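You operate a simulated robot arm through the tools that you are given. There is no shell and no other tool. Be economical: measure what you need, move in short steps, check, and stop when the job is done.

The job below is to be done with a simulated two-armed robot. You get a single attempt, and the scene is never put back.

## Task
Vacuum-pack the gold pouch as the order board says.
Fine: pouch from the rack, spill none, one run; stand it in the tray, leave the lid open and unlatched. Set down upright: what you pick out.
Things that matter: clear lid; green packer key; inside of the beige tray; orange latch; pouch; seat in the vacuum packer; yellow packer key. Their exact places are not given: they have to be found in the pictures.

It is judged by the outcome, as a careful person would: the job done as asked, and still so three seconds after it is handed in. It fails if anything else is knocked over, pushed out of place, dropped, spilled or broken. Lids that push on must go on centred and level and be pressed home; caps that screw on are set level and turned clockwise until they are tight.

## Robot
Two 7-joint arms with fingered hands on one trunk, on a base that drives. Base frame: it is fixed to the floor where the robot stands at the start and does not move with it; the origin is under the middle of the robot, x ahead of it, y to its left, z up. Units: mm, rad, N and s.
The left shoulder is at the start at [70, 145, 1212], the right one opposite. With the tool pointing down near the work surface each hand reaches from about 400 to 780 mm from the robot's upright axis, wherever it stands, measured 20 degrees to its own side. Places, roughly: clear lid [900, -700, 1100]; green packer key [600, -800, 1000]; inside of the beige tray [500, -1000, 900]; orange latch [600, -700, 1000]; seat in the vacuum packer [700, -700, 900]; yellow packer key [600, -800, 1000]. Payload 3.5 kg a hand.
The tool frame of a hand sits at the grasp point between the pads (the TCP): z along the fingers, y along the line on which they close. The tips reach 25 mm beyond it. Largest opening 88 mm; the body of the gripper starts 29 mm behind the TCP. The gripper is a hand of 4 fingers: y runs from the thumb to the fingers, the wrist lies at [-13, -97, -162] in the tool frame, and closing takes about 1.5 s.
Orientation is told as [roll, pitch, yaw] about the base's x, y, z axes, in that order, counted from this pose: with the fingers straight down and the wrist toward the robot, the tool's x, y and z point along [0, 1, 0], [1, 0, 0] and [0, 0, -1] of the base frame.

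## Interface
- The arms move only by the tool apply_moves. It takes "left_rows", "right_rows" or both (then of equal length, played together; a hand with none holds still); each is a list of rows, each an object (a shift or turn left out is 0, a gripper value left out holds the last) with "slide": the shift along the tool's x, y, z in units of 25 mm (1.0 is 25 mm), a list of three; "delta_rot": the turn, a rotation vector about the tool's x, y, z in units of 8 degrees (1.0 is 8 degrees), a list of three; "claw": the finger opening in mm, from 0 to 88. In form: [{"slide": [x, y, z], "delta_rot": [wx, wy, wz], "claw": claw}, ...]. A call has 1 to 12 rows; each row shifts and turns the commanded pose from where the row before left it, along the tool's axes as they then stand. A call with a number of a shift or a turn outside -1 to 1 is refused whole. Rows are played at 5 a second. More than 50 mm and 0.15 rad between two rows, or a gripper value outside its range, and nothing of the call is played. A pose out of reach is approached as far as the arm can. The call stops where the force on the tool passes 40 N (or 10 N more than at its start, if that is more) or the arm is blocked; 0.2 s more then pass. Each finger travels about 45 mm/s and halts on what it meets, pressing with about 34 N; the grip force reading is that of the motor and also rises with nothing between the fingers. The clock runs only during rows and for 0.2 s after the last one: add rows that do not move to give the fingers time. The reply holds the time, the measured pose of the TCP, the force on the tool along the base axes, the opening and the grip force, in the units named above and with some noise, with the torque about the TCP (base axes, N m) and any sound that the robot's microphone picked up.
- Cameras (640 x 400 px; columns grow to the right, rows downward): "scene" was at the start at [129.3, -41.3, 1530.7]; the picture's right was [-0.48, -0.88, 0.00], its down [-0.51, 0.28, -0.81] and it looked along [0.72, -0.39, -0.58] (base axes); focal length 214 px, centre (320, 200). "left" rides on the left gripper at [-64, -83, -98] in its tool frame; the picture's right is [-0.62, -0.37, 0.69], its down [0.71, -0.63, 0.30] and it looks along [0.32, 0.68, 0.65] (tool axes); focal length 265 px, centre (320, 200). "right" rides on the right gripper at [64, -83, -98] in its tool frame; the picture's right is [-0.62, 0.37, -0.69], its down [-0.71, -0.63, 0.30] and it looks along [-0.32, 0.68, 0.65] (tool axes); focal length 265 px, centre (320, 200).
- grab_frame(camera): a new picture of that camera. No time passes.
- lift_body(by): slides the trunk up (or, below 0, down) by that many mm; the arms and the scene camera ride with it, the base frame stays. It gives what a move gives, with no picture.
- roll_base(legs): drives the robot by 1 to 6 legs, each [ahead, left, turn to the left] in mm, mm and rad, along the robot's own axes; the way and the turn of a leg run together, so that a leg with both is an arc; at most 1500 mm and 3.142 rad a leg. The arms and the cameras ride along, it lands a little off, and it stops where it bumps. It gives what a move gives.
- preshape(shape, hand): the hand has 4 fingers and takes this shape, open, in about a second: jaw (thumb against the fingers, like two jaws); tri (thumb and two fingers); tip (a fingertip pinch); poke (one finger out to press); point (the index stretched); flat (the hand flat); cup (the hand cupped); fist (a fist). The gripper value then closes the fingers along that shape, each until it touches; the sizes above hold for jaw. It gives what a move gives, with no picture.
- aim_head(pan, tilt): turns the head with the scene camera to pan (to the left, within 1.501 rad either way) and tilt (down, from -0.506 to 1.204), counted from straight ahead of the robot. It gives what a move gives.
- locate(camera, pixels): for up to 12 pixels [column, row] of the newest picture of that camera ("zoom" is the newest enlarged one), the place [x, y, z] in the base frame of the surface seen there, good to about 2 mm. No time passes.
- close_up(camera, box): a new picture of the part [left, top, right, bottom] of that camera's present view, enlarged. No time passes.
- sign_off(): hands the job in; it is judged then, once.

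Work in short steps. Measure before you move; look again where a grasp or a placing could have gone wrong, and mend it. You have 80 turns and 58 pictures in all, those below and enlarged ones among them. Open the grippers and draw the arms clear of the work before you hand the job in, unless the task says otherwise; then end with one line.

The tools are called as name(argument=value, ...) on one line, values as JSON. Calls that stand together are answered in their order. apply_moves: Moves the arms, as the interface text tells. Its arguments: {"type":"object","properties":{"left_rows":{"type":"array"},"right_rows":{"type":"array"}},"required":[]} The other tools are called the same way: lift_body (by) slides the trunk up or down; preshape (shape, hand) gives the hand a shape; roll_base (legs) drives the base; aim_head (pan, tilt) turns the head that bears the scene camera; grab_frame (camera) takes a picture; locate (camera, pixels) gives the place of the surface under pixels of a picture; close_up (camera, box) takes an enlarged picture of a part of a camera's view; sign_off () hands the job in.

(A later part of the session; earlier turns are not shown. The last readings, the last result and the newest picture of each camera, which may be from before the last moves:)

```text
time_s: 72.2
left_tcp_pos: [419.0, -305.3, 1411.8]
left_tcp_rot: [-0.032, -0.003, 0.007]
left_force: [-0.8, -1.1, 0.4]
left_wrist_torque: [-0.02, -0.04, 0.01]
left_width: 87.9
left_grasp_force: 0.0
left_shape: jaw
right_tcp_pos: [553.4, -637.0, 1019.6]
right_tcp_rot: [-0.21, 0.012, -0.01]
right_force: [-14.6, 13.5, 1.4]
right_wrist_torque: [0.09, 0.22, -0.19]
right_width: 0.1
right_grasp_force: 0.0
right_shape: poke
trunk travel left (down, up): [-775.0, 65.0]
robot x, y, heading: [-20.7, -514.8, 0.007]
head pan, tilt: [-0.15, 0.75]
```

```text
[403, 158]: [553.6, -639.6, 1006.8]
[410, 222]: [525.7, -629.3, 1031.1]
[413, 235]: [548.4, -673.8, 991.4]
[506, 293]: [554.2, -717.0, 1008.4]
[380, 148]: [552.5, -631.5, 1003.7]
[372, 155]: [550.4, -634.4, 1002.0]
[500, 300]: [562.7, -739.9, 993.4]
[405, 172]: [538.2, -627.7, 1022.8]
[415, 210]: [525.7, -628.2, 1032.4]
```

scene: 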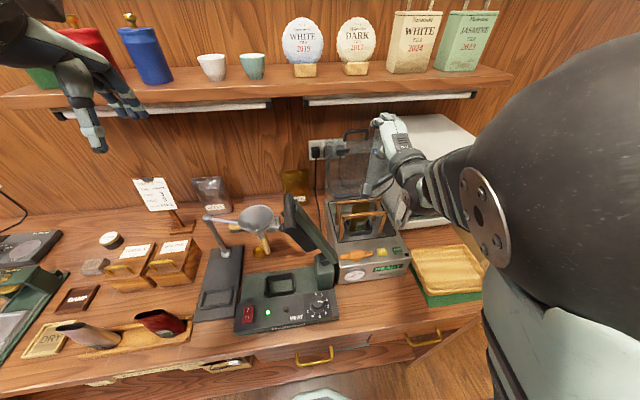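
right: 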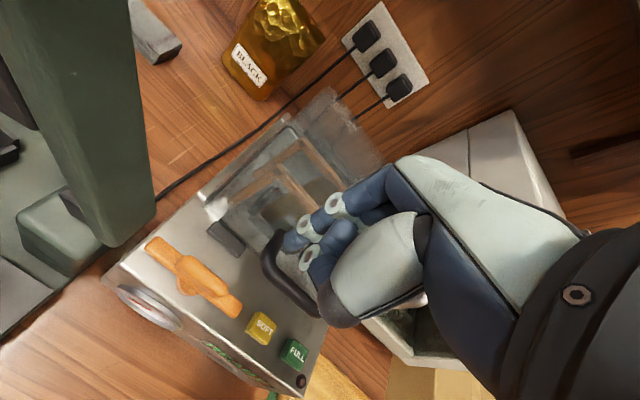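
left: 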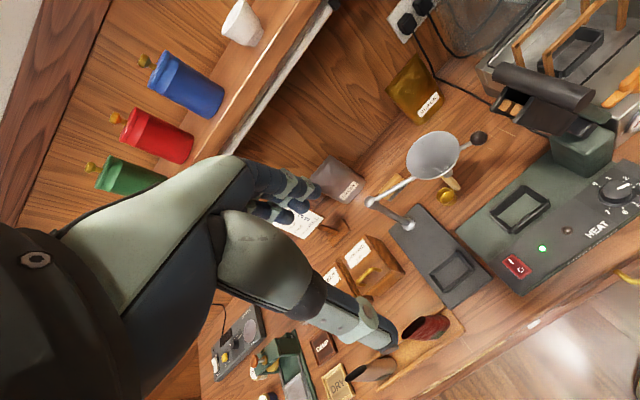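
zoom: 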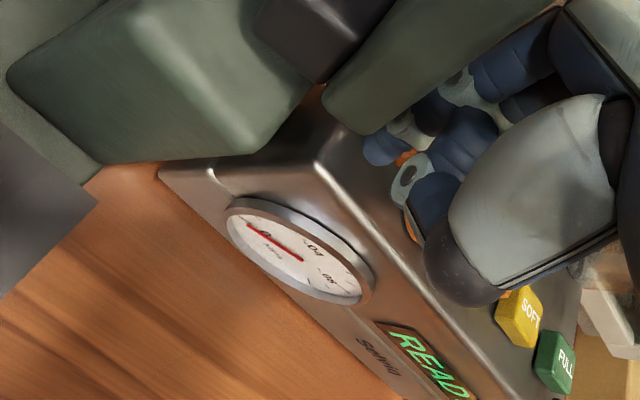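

The bar is unmoved under a clockwise push, so it should turn the other way (its right end toward the keeper). I withdraw, un-roll, shift right and yaw the hand -40° so the curled fingers stay clear of the handle.

apply_moves(right_rows=[{"slide": [0, -0.8, -0.8]}, {"slide": [0, -0.9, -0.8], "delta_rot": [0, 0.8, 0]}, {"delta_rot": [0, 0.7, 0]}, {"slide": [-0.9, 0, 0]}, {"slide": [-0.9, 0, 0]}, {"slide": [-0.9, 0, 0]}, {"delta_rot": [0, 0, 1]}, {"delta_rot": [0, 0, 1]}, {"delta_rot": [0, 0, 1]}, {"delta_rot": [0, 0, 1]}, {"delta_rot": [0, 0, 1]}, {}])

```text
time_s: 74.8
left_tcp_pos: [421.8, -309.8, 1411.9]
left_tcp_rot: [-0.03, 0.0, 0.007]
left_force: [-0.1, 0.0, 0.0]
left_wrist_torque: [-0.02, 0.03, 0.0]
left_width: 87.8
left_grasp_force: 0.1
left_shape: jaw
right_tcp_pos: [514.3, -698.8, 1056.0]
right_tcp_rot: [-0.007, 0.008, -0.712]
right_force: [0.0, 0.4, -1.2]
right_wrist_torque: [-0.03, 0.0, -0.02]
right_width: 0.2
right_grasp_force: 0.0
right_shape: poke
trunk travel left (down, up): [-775.0, 65.0]
robot x, y, heading: [-14.0, -511.9, 0.004]
head pan, tilt: [-0.15, 0.75]
```

apply_moves(right_rows=[{"slide": [0.13, 0.39, 0.4]}, {"slide": [0.124, 0.394, 0.4]}, {"slide": [0, 0, 0.4]}, {"slide": [0, 0, 0.36]}, {}, {"slide": [0.147, 0.17, 0]}, {"slide": [0.147, 0.17, 0]}, {"slide": [0.147, 0.17, 0]}, {"slide": [0.147, 0.17, 0]}, {"slide": [0.147, 0.17, 0]}, {}])

```text
time_s: 77.0
left_tcp_pos: [411.0, -308.3, 1414.3]
left_tcp_rot: [-0.032, -0.007, 0.003]
left_force: [-0.3, -0.3, -0.3]
left_wrist_torque: [-0.01, 0.04, 0.0]
left_width: 87.8
left_grasp_force: 0.1
left_shape: jaw
right_tcp_pos: [547.0, -707.4, 1018.4]
right_tcp_rot: [-0.019, 0.016, -0.719]
right_force: [-35.6, 1.8, 7.8]
right_wrist_torque: [-0.11, -1.72, -0.15]
right_width: 0.0
right_grasp_force: 0.2
right_shape: poke
trunk travel left (down, up): [-775.0, 65.0]
robot x, y, heading: [-16.3, -513.4, -0.001]
head pan, tilt: [-0.15, 0.75]
stopped in row 11 (right hand): the force on the tool passed its limit at 41 N (the readings are from after the stop); the commanded pose is now the measured one
```

The torque puts that contact 48 mm above the TCP: the curled part met the lid handle, not the latch. I withdraw, pitch the hand 25° so its upper part leans back, and push again.

apply_moves(right_rows=[{"slide": [-0.33, -0.38, -0.4]}, {"slide": [-0.33, -0.38, -0.4]}, {"delta_rot": [-0.79, 0.68, 0]}, {"delta_rot": [-0.79, 0.68, 0]}, {"delta_rot": [-0.79, 0.68, 0]}, {}])

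apply_moves(right_rows=[{"slide": [-0.02, -0.02, 0.45]}, {"slide": [-0.02, -0.03, 0.45]}, {}, {"slide": [0.123, 0.143, 0.088]}, {"slide": [0.123, 0.143, 0.088]}, {"slide": [0.123, 0.143, 0.088]}, {"slide": [0.123, 0.143, 0.088]}, {"slide": [0.123, 0.143, 0.088]}, {}])

```text
time_s: 78.5
left_tcp_pos: [421.6, -310.3, 1411.5]
left_tcp_rot: [-0.03, 0.0, 0.006]
left_force: [-1.6, 0.0, 0.0]
left_wrist_torque: [-0.01, 0.02, 0.0]
left_width: 87.8
left_grasp_force: 0.1
left_shape: jaw
right_tcp_pos: [534.5, -706.4, 1036.9]
right_tcp_rot: [0.283, -0.317, -0.76]
right_force: [0.3, -0.8, 1.1]
right_wrist_torque: [-0.01, 0.02, 0.0]
right_width: 0.0
right_grasp_force: 0.0
right_shape: poke
trunk travel left (down, up): [-775.0, 65.0]
robot x, y, heading: [-16.3, -518.0, 0.005]
head pan, tilt: [-0.15, 0.75]
```

```text
time_s: 80.5
left_tcp_pos: [417.6, -309.4, 1412.7]
left_tcp_rot: [-0.031, -0.003, 0.005]
left_force: [-0.1, 0.7, -0.2]
left_wrist_torque: [0.0, -0.02, -0.03]
left_width: 87.6
left_grasp_force: 0.0
left_shape: jaw
right_tcp_pos: [564.7, -707.3, 1017.2]
right_tcp_rot: [0.28, -0.315, -0.76]
right_force: [-10.8, 0.8, 8.7]
right_wrist_torque: [-0.04, -0.18, -0.11]
right_width: 0.2
right_grasp_force: 0.1
right_shape: poke
trunk travel left (down, up): [-775.0, 65.0]
robot x, y, heading: [-15.9, -514.3, 0.001]
head pan, tilt: [-0.15, 0.75]
```

I check whether the latch turned.

close_up(camera="right", box=[140, 120, 420, 340])

```text
1.82 times, centred on (280, 230) of right
```

zoom: 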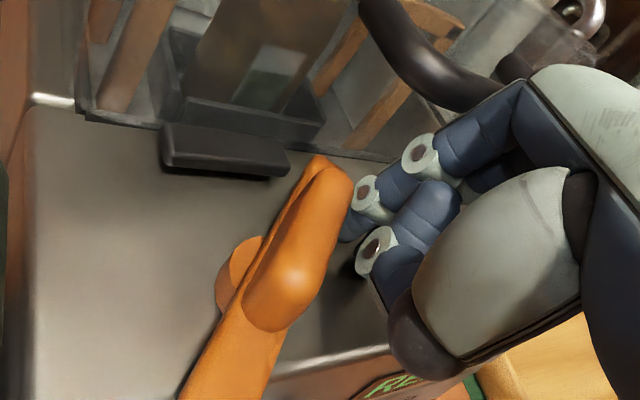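

The latch has turned. I measure its angle.

locate(camera="zoom", pixels=[[315, 160], [340, 200], [290, 270], [305, 220], [200, 375], [235, 270], [225, 150], [260, 150], [230, 130], [345, 235], [255, 320]])

```text
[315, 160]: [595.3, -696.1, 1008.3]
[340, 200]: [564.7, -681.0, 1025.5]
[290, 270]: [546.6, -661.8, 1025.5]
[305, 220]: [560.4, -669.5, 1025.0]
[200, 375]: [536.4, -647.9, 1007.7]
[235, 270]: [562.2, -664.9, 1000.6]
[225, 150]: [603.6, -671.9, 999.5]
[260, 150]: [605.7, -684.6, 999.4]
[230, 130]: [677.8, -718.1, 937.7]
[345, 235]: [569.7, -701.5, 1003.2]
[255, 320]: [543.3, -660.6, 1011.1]
```

Latch stands at ≈51° of 90°. The rest is best done by pushing its left end from the left toward -y, away from the handle. I withdraw and restore yaw 0 with the 12° roll.

apply_moves(right_rows=[{"slide": [-0.21, -0.24, -0.73]}, {"slide": [-0.21, -0.24, -0.73]}, {"slide": [-0.2, -0.24, -0.74]}, {"delta_rot": [0.79, -0.68, 0]}, {"delta_rot": [0.79, -0.68, 0]}, {"delta_rot": [0.79, -0.68, 0]}, {}])

apply_moves(right_rows=[{"delta_rot": [0, 0, -1]}, {"delta_rot": [0, 0, -1]}, {"delta_rot": [0, 0, -1]}, {"delta_rot": [0, 0, -1]}, {"delta_rot": [0, 0, -1]}, {"delta_rot": [0, -0.8, 0]}, {"delta_rot": [0, -0.8, 0]}, {}])

```text
time_s: 82.0
left_tcp_pos: [422.3, -309.2, 1410.3]
left_tcp_rot: [-0.029, -0.001, 0.005]
left_force: [0.6, 0.5, -0.1]
left_wrist_torque: [-0.01, -0.02, 0.0]
left_width: 87.8
left_grasp_force: 0.0
left_shape: jaw
right_tcp_pos: [525.2, -708.0, 1054.0]
right_tcp_rot: [-0.013, 0.017, -0.715]
right_force: [-0.5, -0.2, -0.4]
right_wrist_torque: [-0.01, -0.01, 0.03]
right_width: 0.2
right_grasp_force: 0.0
right_shape: poke
trunk travel left (down, up): [-775.0, 65.0]
robot x, y, heading: [-20.3, -512.2, -0.001]
head pan, tilt: [-0.15, 0.75]
```

```text
time_s: 83.8
left_tcp_pos: [422.4, -311.3, 1410.3]
left_tcp_rot: [-0.027, 0.001, 0.005]
left_force: [-0.3, -0.3, 0.1]
left_wrist_torque: [0.01, -0.01, -0.01]
left_width: 87.8
left_grasp_force: 0.0
left_shape: jaw
right_tcp_pos: [523.9, -709.3, 1055.0]
right_tcp_rot: [-0.225, 0.02, -0.019]
right_force: [-0.6, -0.2, 0.3]
right_wrist_torque: [0.01, 0.02, 0.0]
right_width: 0.0
right_grasp_force: 0.1
right_shape: poke
trunk travel left (down, up): [-775.0, 65.0]
robot x, y, heading: [-20.7, -515.4, 0.004]
head pan, tilt: [-0.15, 0.75]
```

apply_moves(right_rows=[{"slide": [0.81, 0.29, -0.185]}, {"slide": [0.81, 0.29, -0.185]}, {"slide": [0.81, 0.29, -0.185]}, {"slide": [0.81, 0.29, -0.185]}, {"slide": [0.16, 0, 0.7]}, {"slide": [0.16, 0, 0.7]}, {}])

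apply_moves(right_rows=[{"slide": [-0.235, -0.22, 0.054]}, {"slide": [-0.235, -0.22, 0.054]}, {"slide": [-0.235, -0.22, 0.054]}, {"slide": [-0.235, -0.22, 0.054]}, {"slide": [-0.16, -0.08, 0.035]}, {"slide": [-0.16, -0.08, 0.035]}, {}])

```text
time_s: 85.5
left_tcp_pos: [421.5, -310.6, 1412.3]
left_tcp_rot: [-0.027, 0.002, 0.005]
left_force: [-0.6, 0.6, -0.8]
left_wrist_torque: [0.0, 0.02, -0.03]
left_width: 87.8
left_grasp_force: 0.2
left_shape: jaw
right_tcp_pos: [552.7, -628.6, 1020.3]
right_tcp_rot: [-0.224, 0.017, -0.019]
right_force: [1.3, -6.6, 4.5]
right_wrist_torque: [-0.05, -0.04, -0.07]
right_width: 0.0
right_grasp_force: 0.0
right_shape: poke
trunk travel left (down, up): [-775.0, 65.0]
robot x, y, heading: [-15.9, -512.7, 0.001]
head pan, tilt: [-0.15, 0.75]
```

```text
time_s: 87.0
left_tcp_pos: [422.1, -307.1, 1409.8]
left_tcp_rot: [-0.032, 0.001, 0.004]
left_force: [-0.6, 0.0, -0.2]
left_wrist_torque: [0.02, 0.02, -0.04]
left_width: 87.5
left_grasp_force: 0.0
left_shape: jaw
right_tcp_pos: [527.2, -654.3, 1018.6]
right_tcp_rot: [-0.225, 0.018, -0.013]
right_force: [0.8, 9.4, -0.5]
right_wrist_torque: [0.07, 0.01, 0.15]
right_width: 0.0
right_grasp_force: 0.0
right_shape: poke
trunk travel left (down, up): [-775.0, 65.0]
robot x, y, heading: [-17.1, -516.7, 0.004]
head pan, tilt: [-0.15, 0.75]
```

The contact normal is now almost purely +y: the bar lies along x. A few more millimetres to its stop.

apply_moves(right_rows=[{"slide": [-0.12, 0, 0.03]}, {"slide": [-0.12, 0, 0.03]}, {}])

close_up(camera="right", box=[100, 120, 420, 340])

```text
time_s: 87.8
left_tcp_pos: [422.3, -303.1, 1410.4]
left_tcp_rot: [-0.035, 0.001, 0.007]
left_force: [-0.7, 0.1, -0.1]
left_wrist_torque: [0.03, 0.0, -0.03]
left_width: 87.6
left_grasp_force: 0.1
left_shape: jaw
right_tcp_pos: [526.5, -655.6, 1018.4]
right_tcp_rot: [-0.222, 0.02, -0.01]
right_force: [1.3, 21.1, 2.7]
right_wrist_torque: [0.22, -0.03, 0.28]
right_width: 0.1
right_grasp_force: 0.0
right_shape: poke
trunk travel left (down, up): [-775.0, 65.0]
robot x, y, heading: [-18.8, -514.4, 0.005]
head pan, tilt: [-0.15, 0.75]
```

```text
1.82 times, centred on (260, 230) of right
```

zoom: 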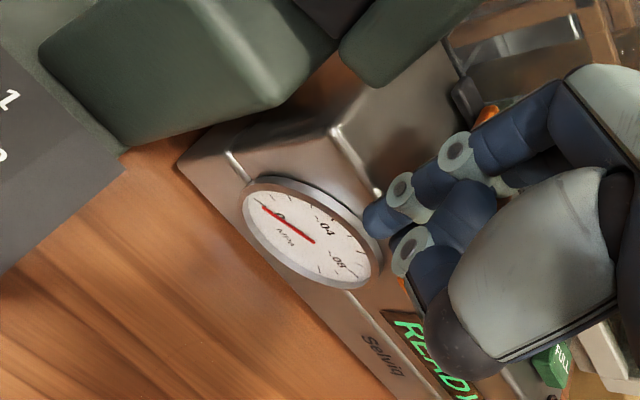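

Hard stop reached at 21 N and the orange end lies over the keeper: latched. I rise, unroll and move over the green FULL key at (562,-793,1002).

apply_moves(right_rows=[{"slide": [0.1, 0, -0.5]}, {"slide": [-0.16, 0, -0.75]}, {"slide": [-0.16, 0, -0.75]}, {"delta_rot": [0, 0.8, 0]}, {"delta_rot": [0, 0.8, 0]}, {"slide": [-0.92, 0, 0]}, {"slide": [-0.92, 0, 0]}, {"slide": [-0.92, 0.2, 0]}, {"slide": [-0.92, 0.4, 0]}, {"slide": [-0.92, 0.4, 0]}, {"slide": [-0.92, 0.4, 0]}, {}])

```text
time_s: 90.5
left_tcp_pos: [421.8, -309.3, 1411.9]
left_tcp_rot: [-0.03, 0.002, 0.003]
left_force: [-0.4, 0.5, 0.0]
left_wrist_torque: [-0.03, 0.03, 0.0]
left_width: 87.8
left_grasp_force: 0.0
left_shape: jaw
right_tcp_pos: [561.8, -796.8, 1069.0]
right_tcp_rot: [0.0, 0.018, -0.017]
right_force: [-0.2, 0.7, -0.1]
right_wrist_torque: [-0.01, 0.0, -0.05]
right_width: 0.1
right_grasp_force: 0.2
right_shape: poke
trunk travel left (down, up): [-775.0, 65.0]
robot x, y, heading: [-17.8, -518.1, -0.002]
head pan, tilt: [-0.15, 0.75]
```

apply_moves(right_rows=[{"slide": [0.08, 0.04, 0.6]}, {"slide": [0, 0, 0.6]}, {"slide": [0, 0, 0.5]}, {"slide": [0, 0, 0.12]}, {"slide": [0, 0, 0.12]}, {"slide": [0, 0, 0.12]}, {}])

```text
time_s: 92.0
left_tcp_pos: [420.6, -308.7, 1412.1]
left_tcp_rot: [-0.03, -0.002, 0.006]
left_force: [0.0, 0.4, -0.2]
left_wrist_torque: [0.0, 0.0, -0.03]
left_width: 87.5
left_grasp_force: 0.2
left_shape: jaw
right_tcp_pos: [563.1, -794.9, 1018.2]
right_tcp_rot: [-0.001, 0.012, -0.018]
right_force: [5.0, -2.5, 16.4]
right_wrist_torque: [-0.22, -0.1, 0.06]
right_width: 0.0
right_grasp_force: 0.1
right_shape: poke
trunk travel left (down, up): [-775.0, 65.0]
robot x, y, heading: [-17.1, -514.6, -0.001]
head pan, tilt: [-0.15, 0.75]
heard: click
```

A click was heard with 16 N on the key. I lift off and wait, listening.

apply_moves(right_rows=[{"slide": [0, 0, -0.5]}, {"slide": [0, 0, -0.8]}, {"slide": [0, -0.5, -0.8]}, {"slide": [0, -1, 0]}, {"slide": [0, -0.8, 0]}, {}, {}, {}, {}, {}, {}, {}])

close_up(camera="scene", box=[310, 130, 450, 270])

```text
time_s: 94.7
left_tcp_pos: [422.4, -309.3, 1410.5]
left_tcp_rot: [-0.029, 0.0, 0.005]
left_force: [0.3, 0.8, 0.7]
left_wrist_torque: [-0.02, 0.04, 0.03]
left_width: 87.7
left_grasp_force: 0.1
left_shape: jaw
right_tcp_pos: [505.1, -792.1, 1069.3]
right_tcp_rot: [-0.001, 0.02, -0.016]
right_force: [-0.9, 0.1, 0.3]
right_wrist_torque: [0.03, 0.05, -0.04]
right_width: 0.0
right_grasp_force: 0.0
right_shape: poke
trunk travel left (down, up): [-775.0, 65.0]
robot x, y, heading: [-16.8, -520.8, 0.005]
head pan, tilt: [-0.15, 0.75]
```

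```text
2.86 times, centred on (380, 200) of scene
```

zoom: 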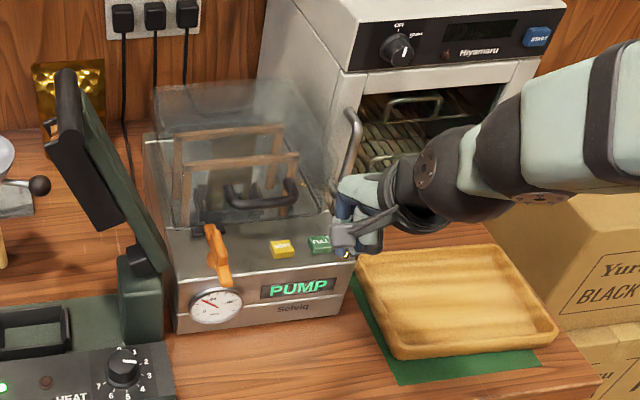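

The display shows PUMP: running. I wait, listening for its end, and measure the tray from this picture meanwhile.

apply_moves(right_rows=[{"slide": [0, -0.5, 0]}, {}, {}, {}, {}, {}, {}, {}, {}, {}, {}, {}])

apply_moves(right_rows=[{}, {}, {}, {}, {}, {}, {}, {}, {}, {}, {}, {}])

apply_moves(right_rows=[{}, {}, {}, {}, {}, {}, {}, {}, {}, {}, {}, {}])

apply_moves(right_rows=[{}, {}, {}, {}, {}, {}, {}, {}, {}, {}, {}, {}])

locate(camera="zoom", pixels=[[362, 262], [490, 248], [400, 352], [555, 330], [450, 290], [440, 330], [228, 190], [292, 190], [260, 203], [212, 235], [222, 280], [232, 200]])

```text
time_s: 97.2
left_tcp_pos: [422.6, -308.9, 1410.6]
left_tcp_rot: [-0.03, -0.001, 0.007]
left_force: [-0.5, 0.7, -0.8]
left_wrist_torque: [-0.02, -0.01, 0.01]
left_width: 87.8
left_grasp_force: 0.1
left_shape: jaw
right_tcp_pos: [491.2, -793.4, 1070.3]
right_tcp_rot: [0.001, 0.019, -0.016]
right_force: [0.2, -0.1, 0.3]
right_wrist_torque: [-0.02, -0.01, -0.03]
right_width: 0.0
right_grasp_force: 0.1
right_shape: poke
trunk travel left (down, up): [-775.0, 65.0]
robot x, y, heading: [-19.3, -517.6, 0.004]
head pan, tilt: [-0.15, 0.75]
```

```text
time_s: 99.8
left_tcp_pos: [422.7, -311.4, 1410.6]
left_tcp_rot: [-0.03, -0.001, 0.004]
left_force: [-0.1, -0.5, -0.2]
left_wrist_torque: [-0.01, 0.02, 0.05]
left_width: 88.0
left_grasp_force: 0.0
left_shape: jaw
right_tcp_pos: [491.7, -794.3, 1069.3]
right_tcp_rot: [-0.004, 0.018, -0.015]
right_force: [-1.0, -0.1, -0.9]
right_wrist_torque: [-0.01, 0.03, -0.01]
right_width: 0.0
right_grasp_force: 0.0
right_shape: poke
trunk travel left (down, up): [-775.0, 65.0]
robot x, y, heading: [-14.1, -514.6, -0.004]
head pan, tilt: [-0.15, 0.75]
```

```text
time_s: 102.5
left_tcp_pos: [422.0, -309.4, 1410.9]
left_tcp_rot: [-0.03, 0.0, 0.005]
left_force: [-0.1, 0.0, 0.3]
left_wrist_torque: [0.0, 0.03, 0.0]
left_width: 87.7
left_grasp_force: 0.0
left_shape: jaw
right_tcp_pos: [491.7, -793.2, 1069.8]
right_tcp_rot: [-0.003, 0.019, -0.016]
right_force: [-0.1, 0.0, -1.0]
right_wrist_torque: [-0.04, -0.02, 0.02]
right_width: 0.2
right_grasp_force: 0.1
right_shape: poke
trunk travel left (down, up): [-775.0, 65.0]
robot x, y, heading: [-20.8, -517.7, 0.005]
head pan, tilt: [-0.15, 0.75]
```

```text
time_s: 105.0
left_tcp_pos: [421.3, -309.6, 1410.3]
left_tcp_rot: [-0.029, -0.001, 0.004]
left_force: [0.2, 0.8, 0.1]
left_wrist_torque: [-0.03, 0.02, 0.02]
left_width: 87.5
left_grasp_force: 0.1
left_shape: jaw
right_tcp_pos: [492.0, -793.3, 1069.9]
right_tcp_rot: [-0.001, 0.019, -0.016]
right_force: [-0.1, -0.2, -0.8]
right_wrist_torque: [0.0, 0.02, -0.01]
right_width: 0.0
right_grasp_force: 0.1
right_shape: poke
trunk travel left (down, up): [-775.0, 65.0]
robot x, y, heading: [-15.7, -513.7, 0.005]
head pan, tilt: [-0.15, 0.75]
```

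```text
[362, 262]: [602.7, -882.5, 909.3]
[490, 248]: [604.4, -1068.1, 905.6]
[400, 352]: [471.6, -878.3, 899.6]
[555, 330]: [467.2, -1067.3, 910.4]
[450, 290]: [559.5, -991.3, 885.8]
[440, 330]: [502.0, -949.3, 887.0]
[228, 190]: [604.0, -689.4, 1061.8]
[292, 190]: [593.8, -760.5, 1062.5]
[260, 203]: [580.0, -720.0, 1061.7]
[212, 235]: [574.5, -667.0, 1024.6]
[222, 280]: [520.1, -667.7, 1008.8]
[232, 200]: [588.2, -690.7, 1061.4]
```

Tray interior centre ≈(536,-973), floor z≈886. No sound yet; I keep waiting.

apply_moves(right_rows=[{}, {}, {}, {}, {}, {}, {}, {}, {}, {}, {}, {}])

apply_moves(right_rows=[{}, {}, {}, {}, {}, {}, {}, {}, {}, {}, {}, {}])

apply_moves(right_rows=[{}, {}, {}, {}, {}, {}, {}, {}, {}, {}, {}, {}])

apply_moves(right_rows=[{}, {}, {}, {}, {}, {}, {}, {}, {}, {}, {}, {}])

```text
time_s: 107.7
left_tcp_pos: [422.0, -310.7, 1410.8]
left_tcp_rot: [-0.03, 0.0, 0.006]
left_force: [-0.4, 0.1, -0.1]
left_wrist_torque: [0.0, 0.03, -0.01]
left_width: 87.7
left_grasp_force: 0.0
left_shape: jaw
right_tcp_pos: [491.7, -793.7, 1069.5]
right_tcp_rot: [-0.002, 0.02, -0.017]
right_force: [-0.5, -0.8, -0.5]
right_wrist_torque: [0.01, 0.04, -0.01]
right_width: 0.1
right_grasp_force: 0.1
right_shape: poke
trunk travel left (down, up): [-775.0, 65.0]
robot x, y, heading: [-17.3, -515.0, 0.003]
head pan, tilt: [-0.15, 0.75]
```

```text
time_s: 110.2
left_tcp_pos: [422.4, -309.9, 1411.4]
left_tcp_rot: [-0.03, 0.0, 0.003]
left_force: [0.2, 0.2, 0.2]
left_wrist_torque: [0.02, 0.0, 0.02]
left_width: 87.7
left_grasp_force: 0.1
left_shape: jaw
right_tcp_pos: [491.0, -793.6, 1068.5]
right_tcp_rot: [-0.002, 0.02, -0.016]
right_force: [-0.1, 0.3, 0.7]
right_wrist_torque: [-0.01, 0.01, -0.01]
right_width: 0.1
right_grasp_force: 0.0
right_shape: poke
trunk travel left (down, up): [-775.0, 65.0]
robot x, y, heading: [-16.4, -517.4, 0.003]
head pan, tilt: [-0.15, 0.75]
```

```text
time_s: 112.8
left_tcp_pos: [422.5, -310.1, 1411.6]
left_tcp_rot: [-0.03, -0.001, 0.006]
left_force: [0.4, 0.1, 0.5]
left_wrist_torque: [0.02, 0.0, 0.0]
left_width: 87.7
left_grasp_force: 0.0
left_shape: jaw
right_tcp_pos: [491.4, -792.6, 1070.0]
right_tcp_rot: [-0.001, 0.019, -0.016]
right_force: [-0.1, 0.4, 0.1]
right_wrist_torque: [-0.05, 0.02, -0.03]
right_width: 0.0
right_grasp_force: 0.1
right_shape: poke
trunk travel left (down, up): [-775.0, 65.0]
robot x, y, heading: [-12.8, -513.6, -0.004]
head pan, tilt: [-0.15, 0.75]
```

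```text
time_s: 115.5
left_tcp_pos: [421.7, -308.9, 1410.9]
left_tcp_rot: [-0.03, 0.0, 0.005]
left_force: [-0.1, 0.0, 0.4]
left_wrist_torque: [-0.01, -0.01, 0.03]
left_width: 87.6
left_grasp_force: 0.0
left_shape: jaw
right_tcp_pos: [491.2, -793.9, 1069.7]
right_tcp_rot: [-0.001, 0.019, -0.016]
right_force: [-0.2, 1.6, 0.6]
right_wrist_torque: [-0.03, -0.01, 0.0]
right_width: 0.0
right_grasp_force: 0.0
right_shape: poke
trunk travel left (down, up): [-775.0, 65.0]
robot x, y, heading: [-15.5, -513.9, -0.0]
head pan, tilt: [-0.15, 0.75]
```

apply_moves(right_rows=[{}, {}, {}, {}, {}, {}, {}, {}, {}, {}, {}, {}])

apply_moves(right_rows=[{}, {}, {}, {}, {}, {}, {}, {}, {}, {}, {}, {}])

apply_moves(right_rows=[{}, {}, {}, {}, {}, {}, {}, {}, {}, {}, {}, {}])

apply_moves(right_rows=[{}, {}, {}, {}, {}, {}, {}, {}, {}, {}, {}, {}])

apply_moves(right_rows=[{}, {}, {}, {}, {}, {}, {}, {}, {}, {}, {}, {}])

close_up(camera="scene", box=[320, 150, 420, 250])

```text
time_s: 118.0
left_tcp_pos: [423.1, -309.6, 1410.7]
left_tcp_rot: [-0.031, -0.001, 0.005]
left_force: [-0.2, 0.1, -0.2]
left_wrist_torque: [0.0, 0.01, 0.0]
left_width: 87.6
left_grasp_force: 0.0
left_shape: jaw
right_tcp_pos: [490.9, -792.4, 1069.9]
right_tcp_rot: [-0.002, 0.019, -0.016]
right_force: [1.0, -0.1, -0.1]
right_wrist_torque: [-0.03, -0.02, 0.01]
right_width: 0.0
right_grasp_force: 0.1
right_shape: poke
trunk travel left (down, up): [-775.0, 65.0]
robot x, y, heading: [-10.9, -515.7, 0.003]
head pan, tilt: [-0.15, 0.75]
```

```text
time_s: 120.7
left_tcp_pos: [422.4, -309.3, 1412.4]
left_tcp_rot: [-0.029, -0.001, 0.005]
left_force: [-0.1, 0.1, -0.3]
left_wrist_torque: [0.0, -0.01, 0.05]
left_width: 87.7
left_grasp_force: 0.0
left_shape: jaw
right_tcp_pos: [491.5, -793.6, 1069.9]
right_tcp_rot: [-0.001, 0.021, -0.016]
right_force: [-0.5, -0.8, 0.8]
right_wrist_torque: [0.01, 0.01, -0.01]
right_width: 0.1
right_grasp_force: 0.0
right_shape: poke
trunk travel left (down, up): [-775.0, 65.0]
robot x, y, heading: [-15.4, -512.8, 0.005]
head pan, tilt: [-0.15, 0.75]
```

```text
time_s: 123.2
left_tcp_pos: [422.8, -309.8, 1411.4]
left_tcp_rot: [-0.03, 0.0, 0.004]
left_force: [-0.9, -0.7, 0.2]
left_wrist_torque: [-0.01, -0.01, -0.02]
left_width: 87.9
left_grasp_force: 0.0
left_shape: jaw
right_tcp_pos: [491.9, -793.3, 1067.8]
right_tcp_rot: [-0.002, 0.019, -0.017]
right_force: [0.7, 1.3, 0.3]
right_wrist_torque: [0.0, 0.0, 0.0]
right_width: 0.1
right_grasp_force: 0.1
right_shape: poke
trunk travel left (down, up): [-775.0, 65.0]
robot x, y, heading: [-17.1, -518.9, 0.001]
head pan, tilt: [-0.15, 0.75]
```

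```text
time_s: 125.8
left_tcp_pos: [422.0, -308.7, 1410.6]
left_tcp_rot: [-0.03, 0.001, 0.005]
left_force: [-0.4, -0.5, 0.2]
left_wrist_torque: [0.01, -0.02, 0.02]
left_width: 88.0
left_grasp_force: 0.0
left_shape: jaw
right_tcp_pos: [491.3, -793.1, 1068.6]
right_tcp_rot: [-0.004, 0.02, -0.016]
right_force: [0.5, 0.3, 0.1]
right_wrist_torque: [0.01, 0.01, 0.0]
right_width: 0.0
right_grasp_force: 0.1
right_shape: poke
trunk travel left (down, up): [-775.0, 65.0]
robot x, y, heading: [-17.4, -517.8, -0.001]
head pan, tilt: [-0.15, 0.75]
```

```text
time_s: 128.4
left_tcp_pos: [422.0, -309.7, 1410.6]
left_tcp_rot: [-0.029, 0.001, 0.005]
left_force: [-0.8, 0.7, -0.2]
left_wrist_torque: [-0.01, 0.04, 0.01]
left_width: 87.5
left_grasp_force: 0.0
left_shape: jaw
right_tcp_pos: [492.0, -793.0, 1069.2]
right_tcp_rot: [-0.001, 0.02, -0.015]
right_force: [-0.4, -0.1, 0.5]
right_wrist_torque: [0.0, 0.02, 0.02]
right_width: 0.2
right_grasp_force: 0.0
right_shape: poke
trunk travel left (down, up): [-775.0, 65.0]
robot x, y, heading: [-17.7, -520.6, 0.003]
head pan, tilt: [-0.15, 0.75]
```

```text
4.00 times, centred on (370, 200) of scene
5 turns are left
```

zoom: 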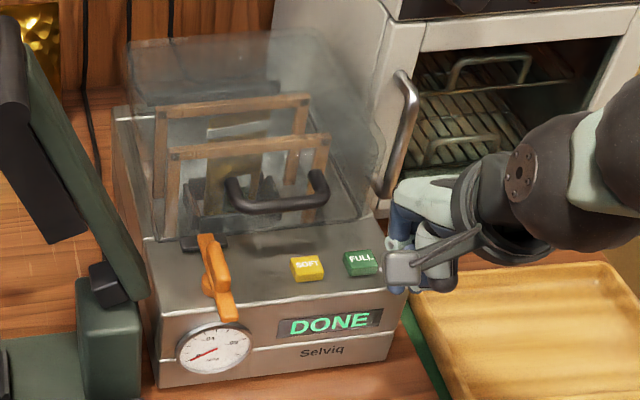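

DONE is shown; few turns remain, so I chain moves. Push the latch's left end back clockwise to unlatch, withdraw, form the jaw, and drive ahead for the lid.

apply_moves(right_rows=[{"delta_rot": [0, -0.8, 0]}, {"delta_rot": [0, -0.8, 0]}, {"slide": [0.995, 0.28, -0.085]}, {"slide": [0.995, 0.28, -0.085]}, {"slide": [0.995, 0.28, -0.085]}, {"slide": [0.995, 0.28, -0.085]}, {"slide": [0.16, 0.12, 0.7]}, {"slide": [0.16, 0.12, 0.7]}, {}])

apply_moves(right_rows=[{"slide": [0.254, 0.02, -0.058]}, {"slide": [0.253, 0.02, -0.058]}, {"slide": [0.234, -0.05, -0.053]}, {"slide": [0.234, -0.05, -0.054]}, {"slide": [0.234, 0.01, -0.053]}, {"slide": [0.234, 0.01, -0.054]}, {"slide": [0.215, 0.1, -0.049]}, {"slide": [0.214, 0.1, -0.049]}, {"slide": [0.156, 0.18, -0.036]}, {"slide": [0.156, 0.18, -0.035]}, {"slide": [0, 0.32, 0]}, {}])

apply_moves(right_rows=[{"slide": [0.1, -0.68, -0.1]}, {"slide": [-0.2, 0, -0.878]}, {"slide": [-0.2, 0, -0.878]}, {"slide": [-0.2, 0, -0.878]}, {"slide": [-0.2, 0, -0.878]}, {"delta_rot": [0, 0.8, 0]}, {"delta_rot": [0, 0.8, 0]}, {"slide": [-0.92, -0.35, -0.41]}, {"slide": [-0.92, -0.35, -0.41]}, {"slide": [-0.92, -0.35, -0.41]}, {"slide": [-0.92, -0.35, -0.41]}, {}])

preshape(shape="jaw", hand="right")

apply_moves(right_rows=[{"claw": 27}, {}, {}, {}, {}, {}, {}, {}])

roll_base(legs=[[80, 0, 0]])

apply_moves(right_rows=[{}, {}])

```text
time_s: 130.4
left_tcp_pos: [423.3, -308.6, 1410.8]
left_tcp_rot: [-0.031, 0.001, 0.005]
left_force: [0.4, 0.4, -0.2]
left_wrist_torque: [-0.03, 0.02, 0.01]
left_width: 87.9
left_grasp_force: 0.1
left_shape: jaw
right_tcp_pos: [527.6, -695.1, 1021.0]
right_tcp_rot: [-0.226, 0.018, -0.017]
right_force: [0.9, -0.6, 0.4]
right_wrist_torque: [-0.01, -0.01, -0.01]
right_width: 0.2
right_grasp_force: 0.2
right_shape: poke
trunk travel left (down, up): [-775.0, 65.0]
robot x, y, heading: [-16.3, -516.5, 0.004]
head pan, tilt: [-0.15, 0.75]
```

```text
time_s: 133.1
left_tcp_pos: [421.7, -308.4, 1410.2]
left_tcp_rot: [-0.031, 0.001, 0.005]
left_force: [-0.2, -0.3, -0.3]
left_wrist_torque: [-0.02, -0.01, 0.01]
left_width: 87.5
left_grasp_force: 0.0
left_shape: jaw
right_tcp_pos: [549.5, -636.6, 1021.9]
right_tcp_rot: [-0.226, 0.018, -0.014]
right_force: [-1.6, 3.4, -1.8]
right_wrist_torque: [0.08, 0.03, 0.01]
right_width: 0.0
right_grasp_force: 0.1
right_shape: poke
trunk travel left (down, up): [-775.0, 65.0]
robot x, y, heading: [-18.5, -519.3, -0.0]
head pan, tilt: [-0.15, 0.75]
```

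```text
time_s: 135.7
left_tcp_pos: [423.2, -309.9, 1411.8]
left_tcp_rot: [-0.03, -0.001, 0.004]
left_force: [0.5, 0.6, 0.3]
left_wrist_torque: [0.02, 0.02, 0.03]
left_width: 87.5
left_grasp_force: 0.0
left_shape: jaw
right_tcp_pos: [496.3, -727.3, 1150.6]
right_tcp_rot: [-0.003, 0.019, -0.017]
right_force: [-0.5, 0.3, 0.1]
right_wrist_torque: [-0.02, -0.03, 0.01]
right_width: 0.0
right_grasp_force: 0.1
right_shape: poke
trunk travel left (down, up): [-775.0, 65.0]
robot x, y, heading: [-16.7, -516.1, -0.004]
head pan, tilt: [-0.15, 0.75]
```

```text
time_s: 136.6
left_tcp_pos: [422.4, -308.8, 1410.4]
left_tcp_rot: [-0.03, -0.001, 0.005]
left_force: [-0.3, 0.6, -1.3]
left_wrist_torque: [-0.01, -0.01, 0.03]
left_width: 87.5
left_grasp_force: 0.1
left_shape: jaw
right_tcp_pos: [497.3, -727.7, 1150.9]
right_tcp_rot: [-0.001, 0.018, -0.016]
right_force: [0.3, -0.1, 0.0]
right_wrist_torque: [-0.01, 0.04, -0.02]
right_width: 87.9
right_grasp_force: 0.1
right_shape: jaw
trunk travel left (down, up): [-775.0, 65.0]
robot x, y, heading: [-20.5, -516.7, 0.0]
head pan, tilt: [-0.15, 0.75]
```

```text
time_s: 138.3
left_tcp_pos: [422.8, -310.3, 1411.8]
left_tcp_rot: [-0.03, 0.0, 0.005]
left_force: [0.3, 0.6, -0.4]
left_wrist_torque: [-0.01, 0.02, -0.03]
left_width: 87.8
left_grasp_force: 0.0
left_shape: jaw
right_tcp_pos: [496.1, -726.5, 1152.6]
right_tcp_rot: [-0.002, 0.02, -0.016]
right_force: [-0.4, 0.2, 0.3]
right_wrist_torque: [-0.01, -0.01, 0.02]
right_width: 27.6
right_grasp_force: 0.1
right_shape: jaw
trunk travel left (down, up): [-775.0, 65.0]
robot x, y, heading: [-17.9, -513.6, -0.002]
head pan, tilt: [-0.15, 0.75]
```

```text
time_s: 139.4
left_tcp_pos: [495.0, -309.2, 1414.8]
left_tcp_rot: [-0.03, -0.009, 0.006]
left_force: [-1.1, -0.1, 0.0]
left_wrist_torque: [-0.03, -0.02, 0.0]
left_width: 87.7
left_grasp_force: 0.1
left_shape: jaw
right_tcp_pos: [571.1, -727.2, 1154.3]
right_tcp_rot: [-0.002, 0.013, -0.015]
right_force: [-0.9, -0.6, -0.1]
right_wrist_torque: [0.0, -0.01, -0.01]
right_width: 27.6
right_grasp_force: 0.0
right_shape: jaw
trunk travel left (down, up): [-775.0, 65.0]
robot x, y, heading: [63.4, -515.3, 0.001]
head pan, tilt: [-0.15, 0.75]
```

```text
time_s: 140.0
left_tcp_pos: [498.9, -309.3, 1411.9]
left_tcp_rot: [-0.03, -0.005, 0.004]
left_force: [-0.1, -0.4, 0.3]
left_wrist_torque: [0.0, -0.01, -0.02]
left_width: 87.7
left_grasp_force: 0.1
left_shape: jaw
right_tcp_pos: [574.7, -726.9, 1152.1]
right_tcp_rot: [-0.004, 0.015, -0.015]
right_force: [-0.3, -0.5, 0.2]
right_wrist_torque: [-0.02, 0.01, 0.0]
right_width: 27.4
right_grasp_force: 0.1
right_shape: jaw
trunk travel left (down, up): [-775.0, 65.0]
robot x, y, heading: [62.3, -519.9, 0.002]
head pan, tilt: [-0.15, 0.75]
4 turns are left
```

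Readings look right (latch push ran smoothly). Now I hook the handle from above, swing the lid open along its arc, release, retreat, come above the pouch and look.

apply_moves(right_rows=[{"delta_rot": [-0.8, 0, 0], "claw": 22}, {"delta_rot": [-0.8, 0, 0]}, {"slide": [0.02, -0.34, 0.85]}, {"slide": [0.02, -0.34, 0.85]}, {"slide": [0, 0, 0.71]}, {"slide": [0, 0, 0.71]}, {"slide": [0, 0, 0.71]}, {}])

apply_moves(right_rows=[{"claw": 12}, {"claw": 0}, {}, {}, {}, {}])

apply_moves(right_rows=[{"slide": [0, 0.328, -0.719], "delta_rot": [-0.333, 0, 0]}, {"slide": [0, 0.422, -0.668], "delta_rot": [-0.333, 0, 0]}, {"slide": [0, 0.509, -0.604], "delta_rot": [-0.333, 0, 0]}, {"slide": [0, 0.586, -0.53], "delta_rot": [-0.333, 0, 0]}, {"slide": [0, 0.652, -0.446], "delta_rot": [-0.333, 0, 0]}, {"slide": [0, 0.706, -0.354], "delta_rot": [-0.333, 0, 0]}, {"slide": [0, 0.748, -0.255], "delta_rot": [-0.333, 0, 0]}, {"slide": [0, 0.775, -0.151], "delta_rot": [-0.333, 0, 0]}, {"slide": [0, 0.789, -0.045], "delta_rot": [-0.333, 0, 0]}])

apply_moves(right_rows=[{"slide": [0, 0.788, 0.062], "delta_rot": [-0.333, 0, 0]}, {"slide": [0, 0.772, 0.168], "delta_rot": [-0.333, 0, 0]}, {"slide": [0, 0.742, 0.27], "delta_rot": [-0.333, 0, 0]}, {"slide": [0, 0.699, 0.368], "delta_rot": [-0.333, 0, 0]}, {"slide": [0, 0.642, 0.46], "delta_rot": [-0.333, 0, 0]}, {"slide": [0, 0.574, 0.542], "delta_rot": [-0.333, 0, 0]}, {"slide": [0, 0.497, 0.614], "delta_rot": [-0.333, 0, 0]}, {"slide": [0, 0.408, 0.676], "delta_rot": [-0.333, 0, 0]}, {"slide": [0, 0.313, 0.725], "delta_rot": [-0.333, 0, 0]}, {}])

apply_moves(right_rows=[{"claw": 14}, {"claw": 24}, {"claw": 32}, {}, {}, {"slide": [0, 0, -0.8]}, {"slide": [0, 0, -0.8]}, {"slide": [0, 0, -0.8]}, {"slide": [0, 0, -0.8]}, {}])

apply_moves(right_rows=[{"slide": [0, 0, -0.95]}, {"slide": [0, 0, -0.95]}, {"slide": [0, -0.7, -0.9]}, {"slide": [0, -0.7, -0.9]}, {}])

apply_moves(right_rows=[{"delta_rot": [0.93, 0, 0], "claw": 27}, {"delta_rot": [0.93, 0, 0]}, {"delta_rot": [0.93, 0, 0]}, {"delta_rot": [0.93, 0, 0]}, {"delta_rot": [0.93, 0, 0]}, {"delta_rot": [0.93, 0, 0]}, {"delta_rot": [0.93, 0, 0]}, {"delta_rot": [0.93, 0, 0]}, {}])

close_up(camera="scene", box=[300, 120, 440, 260])

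```text
time_s: 141.8
left_tcp_pos: [499.4, -310.0, 1411.1]
left_tcp_rot: [-0.03, -0.003, 0.005]
left_force: [-0.6, 0.5, -0.1]
left_wrist_torque: [0.03, 0.02, 0.03]
left_width: 87.5
left_grasp_force: 0.0
left_shape: jaw
right_tcp_pos: [576.7, -727.1, 1054.8]
right_tcp_rot: [-0.001, -0.202, -0.016]
right_force: [-14.2, 0.4, 3.8]
right_wrist_torque: [-0.06, -0.34, -0.12]
right_width: 19.4
right_grasp_force: 0.1
right_shape: jaw
trunk travel left (down, up): [-775.0, 65.0]
robot x, y, heading: [65.0, -514.9, 0.002]
head pan, tilt: [-0.15, 0.75]
```

```text
time_s: 143.2
left_tcp_pos: [501.1, -308.4, 1411.6]
left_tcp_rot: [-0.03, -0.003, 0.008]
left_force: [0.5, 0.3, -0.2]
left_wrist_torque: [0.0, -0.01, -0.01]
left_width: 87.7
left_grasp_force: 0.1
left_shape: jaw
right_tcp_pos: [579.8, -726.4, 1055.7]
right_tcp_rot: [-0.001, -0.206, -0.014]
right_force: [-3.2, 1.8, 0.0]
right_wrist_torque: [0.02, 0.01, 0.07]
right_width: 0.0
right_grasp_force: 33.8
right_shape: jaw
trunk travel left (down, up): [-775.0, 65.0]
robot x, y, heading: [64.0, -516.2, 0.007]
head pan, tilt: [-0.15, 0.75]
```

```text
time_s: 145.2
left_tcp_pos: [513.5, -308.3, 1407.7]
left_tcp_rot: [-0.03, 0.007, 0.007]
left_force: [-0.3, 1.2, -0.2]
left_wrist_torque: [0.0, 0.01, -0.02]
left_width: 87.4
left_grasp_force: 0.0
left_shape: jaw
right_tcp_pos: [685.1, -726.3, 1191.3]
right_tcp_rot: [-0.002, -0.606, -0.012]
right_force: [15.9, 7.2, -29.8]
right_wrist_torque: [0.05, 0.36, 0.13]
right_width: 0.0
right_grasp_force: 33.7
right_shape: jaw
trunk travel left (down, up): [-775.0, 65.0]
robot x, y, heading: [62.8, -517.7, 0.004]
head pan, tilt: [-0.15, 0.75]
```

```text
time_s: 147.4
left_tcp_pos: [502.2, -306.7, 1411.1]
left_tcp_rot: [-0.032, 0.0, 0.005]
left_force: [-0.6, 0.1, -0.5]
left_wrist_torque: [0.01, -0.03, -0.01]
left_width: 88.0
left_grasp_force: 0.0
left_shape: jaw
right_tcp_pos: [843.0, -728.9, 1224.8]
right_tcp_rot: [-0.008, -1.024, -0.009]
right_force: [-14.0, 11.2, -25.9]
right_wrist_torque: [-0.05, 0.13, 0.05]
right_width: 0.0
right_grasp_force: 33.7
right_shape: jaw
trunk travel left (down, up): [-775.0, 65.0]
robot x, y, heading: [66.9, -515.7, 0.004]
head pan, tilt: [-0.15, 0.75]
```

```text
time_s: 149.6
left_tcp_pos: [502.2, -309.7, 1410.8]
left_tcp_rot: [-0.029, -0.002, 0.007]
left_force: [0.1, -0.5, 0.3]
left_wrist_torque: [-0.04, 0.01, -0.01]
left_width: 87.6
left_grasp_force: 0.1
left_shape: jaw
right_tcp_pos: [773.9, -729.3, 1272.3]
right_tcp_rot: [-0.004, -1.04, -0.013]
right_force: [0.1, 0.6, 0.2]
right_wrist_torque: [0.0, -0.03, 0.0]
right_width: 31.7
right_grasp_force: 0.0
right_shape: jaw
trunk travel left (down, up): [-775.0, 65.0]
robot x, y, heading: [63.4, -514.4, 0.005]
head pan, tilt: [-0.15, 0.75]
```

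```text
time_s: 150.8
left_tcp_pos: [501.5, -309.4, 1410.8]
left_tcp_rot: [-0.031, -0.003, 0.007]
left_force: [-0.5, 0.3, 0.5]
left_wrist_torque: [0.01, -0.02, 0.05]
left_width: 87.2
left_grasp_force: 0.2
left_shape: jaw
right_tcp_pos: [677.8, -725.8, 1288.1]
right_tcp_rot: [-0.001, -1.043, -0.015]
right_force: [-0.6, 0.3, -0.3]
right_wrist_torque: [-0.02, 0.04, 0.01]
right_width: 31.8
right_grasp_force: 0.1
right_shape: jaw
trunk travel left (down, up): [-775.0, 65.0]
robot x, y, heading: [61.9, -515.2, 0.003]
head pan, tilt: [-0.15, 0.75]
```

```text
time_s: 152.8
left_tcp_pos: [501.8, -309.4, 1412.2]
left_tcp_rot: [-0.029, -0.002, 0.005]
left_force: [-0.2, 0.1, 0.5]
left_wrist_torque: [0.02, -0.03, -0.04]
left_width: 87.7
left_grasp_force: 0.0
left_shape: jaw
right_tcp_pos: [678.1, -727.8, 1288.5]
right_tcp_rot: [-0.003, -0.004, -0.017]
right_force: [-0.4, 0.8, -0.7]
right_wrist_torque: [-0.02, 0.0, 0.03]
right_width: 27.3
right_grasp_force: 0.0
right_shape: jaw
trunk travel left (down, up): [-775.0, 65.0]
robot x, y, heading: [65.6, -519.0, 0.0]
head pan, tilt: [-0.15, 0.75]
```

```text
2.86 times, centred on (370, 190) of scene
3 turns are left
```

zoom: 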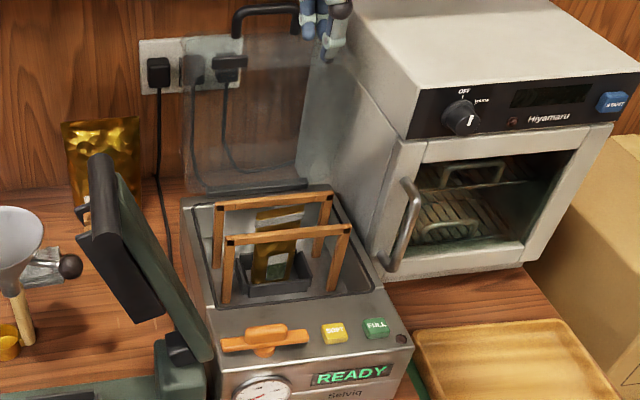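

Lid open, latch released, pouch packed in the cradle, display READY. I regrasp the pouch with the exact pose used at release, lift it, back out, and drive right to the tray.

apply_moves(right_rows=[{"delta_rot": [-0.46, 0, 0]}, {"delta_rot": [0, 0, -0.67]}, {"delta_rot": [0, 0, -0.66]}, {"slide": [-0.028, 0.128, 0.867]}, {"slide": [-0.028, 0.128, 0.867]}, {"slide": [-0.028, 0.128, 0.867]}, {"slide": [-0.028, 0.128, 0.867]}, {"slide": [-0.028, 0.128, 0.867]}, {"slide": [-0.028, 0.128, 0.867]}, {}])

apply_moves(right_rows=[{"slide": [0.012, -0.064, 0.9]}, {"slide": [0.012, -0.064, 0.9]}, {"slide": [0.012, -0.064, 0.9]}, {"slide": [0.012, -0.064, 0.9]}, {"slide": [0.01, -0.05, 0.7]}, {"slide": [0.008, -0.035, 0.54]}, {}])

apply_moves(right_rows=[{"claw": 16}, {"claw": 6}, {"claw": 0}, {}, {}, {}, {}])

apply_moves(right_rows=[{"slide": [-0.004, 0.02, -0.3]}, {"slide": [-0.006, 0.03, -0.5]}, {"slide": [-0.01, 0.05, -0.8]}, {"slide": [-0.012, 0.064, -1]}, {"slide": [-0.012, 0.064, -1]}, {"slide": [-0.012, 0.064, -1]}, {"slide": [-0.012, 0.064, -1]}, {"slide": [-0.012, 0.064, -1]}, {"slide": [-0.012, 0.064, -1]}, {"slide": [-0.006, 0.03, -0.4]}, {}])

apply_moves(right_rows=[{"slide": [0.113, -0.655, -0.045]}, {"slide": [0.113, -0.655, -0.045]}, {"slide": [0.113, -0.655, -0.045]}, {}])

roll_base(legs=[[-120, 0, 0], [0, -245, 0]])

apply_moves(right_rows=[{}, {}, {}, {}])

```text
time_s: 155.0
left_tcp_pos: [502.6, -309.7, 1411.9]
left_tcp_rot: [-0.03, -0.003, 0.005]
left_force: [0.2, 0.2, -0.1]
left_wrist_torque: [0.04, -0.03, 0.03]
left_width: 87.7
left_grasp_force: 0.0
left_shape: jaw
right_tcp_pos: [704.3, -728.5, 1159.3]
right_tcp_rot: [-0.014, -0.066, 0.17]
right_force: [-0.5, 0.3, 0.9]
right_wrist_torque: [0.01, 0.01, 0.02]
right_width: 27.7
right_grasp_force: 0.0
right_shape: jaw
trunk travel left (down, up): [-775.0, 65.0]
robot x, y, heading: [64.3, -513.6, 0.004]
head pan, tilt: [-0.15, 0.75]
```

```text
time_s: 156.6
left_tcp_pos: [502.0, -309.2, 1411.9]
left_tcp_rot: [-0.03, -0.002, 0.008]
left_force: [-0.7, -0.7, 0.0]
left_wrist_torque: [0.01, 0.03, 0.0]
left_width: 87.7
left_grasp_force: 0.1
left_shape: jaw
right_tcp_pos: [706.6, -727.7, 1037.3]
right_tcp_rot: [-0.013, -0.063, 0.171]
right_force: [0.3, 0.1, 0.1]
right_wrist_torque: [0.03, 0.0, 0.0]
right_width: 27.1
right_grasp_force: 0.1
right_shape: jaw
trunk travel left (down, up): [-775.0, 65.0]
robot x, y, heading: [63.2, -516.6, 0.004]
head pan, tilt: [-0.15, 0.75]
```

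```text
time_s: 158.2
left_tcp_pos: [502.4, -308.9, 1411.4]
left_tcp_rot: [-0.031, 0.0, 0.004]
left_force: [0.5, 0.0, 0.7]
left_wrist_torque: [0.0, -0.01, 0.0]
left_width: 87.7
left_grasp_force: 0.0
left_shape: jaw
right_tcp_pos: [705.8, -728.7, 1039.1]
right_tcp_rot: [-0.013, -0.064, 0.171]
right_force: [-0.4, -0.6, 0.7]
right_wrist_torque: [0.0, 0.05, 0.01]
right_width: 14.8
right_grasp_force: 33.9
right_shape: jaw
trunk travel left (down, up): [-775.0, 65.0]
robot x, y, heading: [60.7, -512.1, 0.004]
head pan, tilt: [-0.15, 0.75]
```

```text
time_s: 160.6
left_tcp_pos: [502.2, -308.7, 1411.7]
left_tcp_rot: [-0.03, -0.002, 0.005]
left_force: [-0.9, -0.7, 0.9]
left_wrist_torque: [0.0, -0.04, 0.0]
left_width: 87.7
left_grasp_force: 0.1
left_shape: jaw
right_tcp_pos: [706.3, -727.6, 1238.5]
right_tcp_rot: [-0.014, -0.066, 0.171]
right_force: [0.4, 1.2, 0.5]
right_wrist_torque: [0.03, 0.01, -0.02]
right_width: 14.7
right_grasp_force: 34.4
right_shape: jaw
trunk travel left (down, up): [-775.0, 65.0]
robot x, y, heading: [64.5, -516.1, 0.006]
head pan, tilt: [-0.15, 0.75]
```

```text
time_s: 161.6
left_tcp_pos: [502.4, -309.1, 1411.0]
left_tcp_rot: [-0.028, -0.002, 0.007]
left_force: [0.2, -0.2, 0.5]
left_wrist_torque: [-0.02, -0.02, 0.0]
left_width: 87.7
left_grasp_force: 0.0
left_shape: jaw
right_tcp_pos: [654.6, -727.8, 1240.2]
right_tcp_rot: [-0.015, -0.067, 0.17]
right_force: [-0.1, 0.0, -0.9]
right_wrist_torque: [-0.01, 0.04, 0.02]
right_width: 14.4
right_grasp_force: 34.0
right_shape: jaw
trunk travel left (down, up): [-775.0, 65.0]
robot x, y, heading: [63.5, -514.9, 0.008]
head pan, tilt: [-0.15, 0.75]
```

```text
time_s: 164.3
left_tcp_pos: [383.0, -558.4, 1410.1]
left_tcp_rot: [-0.032, 0.0, 0.001]
left_force: [0.9, -0.4, 0.3]
left_wrist_torque: [0.0, -0.01, 0.01]
left_width: 87.5
left_grasp_force: 0.2
left_shape: jaw
right_tcp_pos: [532.5, -979.1, 1239.0]
right_tcp_rot: [-0.017, -0.064, 0.165]
right_force: [0.4, 0.0, -0.1]
right_wrist_torque: [0.02, -0.01, 0.01]
right_width: 14.2
right_grasp_force: 34.2
right_shape: jaw
trunk travel left (down, up): [-775.0, 65.0]
robot x, y, heading: [-56.1, -763.8, -0.005]
head pan, tilt: [-0.15, 0.75]
```

```text
time_s: 165.3
left_tcp_pos: [383.8, -561.8, 1411.6]
left_tcp_rot: [-0.03, -0.002, 0.0]
left_force: [1.1, -0.3, -0.7]
left_wrist_torque: [-0.02, 0.01, -0.02]
left_width: 87.4
left_grasp_force: 0.1
left_shape: jaw
right_tcp_pos: [533.7, -981.3, 1239.1]
right_tcp_rot: [-0.016, -0.064, 0.166]
right_force: [0.1, -1.0, 0.0]
right_wrist_torque: [-0.04, -0.02, -0.01]
right_width: 14.6
right_grasp_force: 33.8
right_shape: jaw
trunk travel left (down, up): [-775.0, 65.0]
robot x, y, heading: [-55.5, -763.5, -0.006]
head pan, tilt: [-0.15, 0.75]
2 turns are left
```

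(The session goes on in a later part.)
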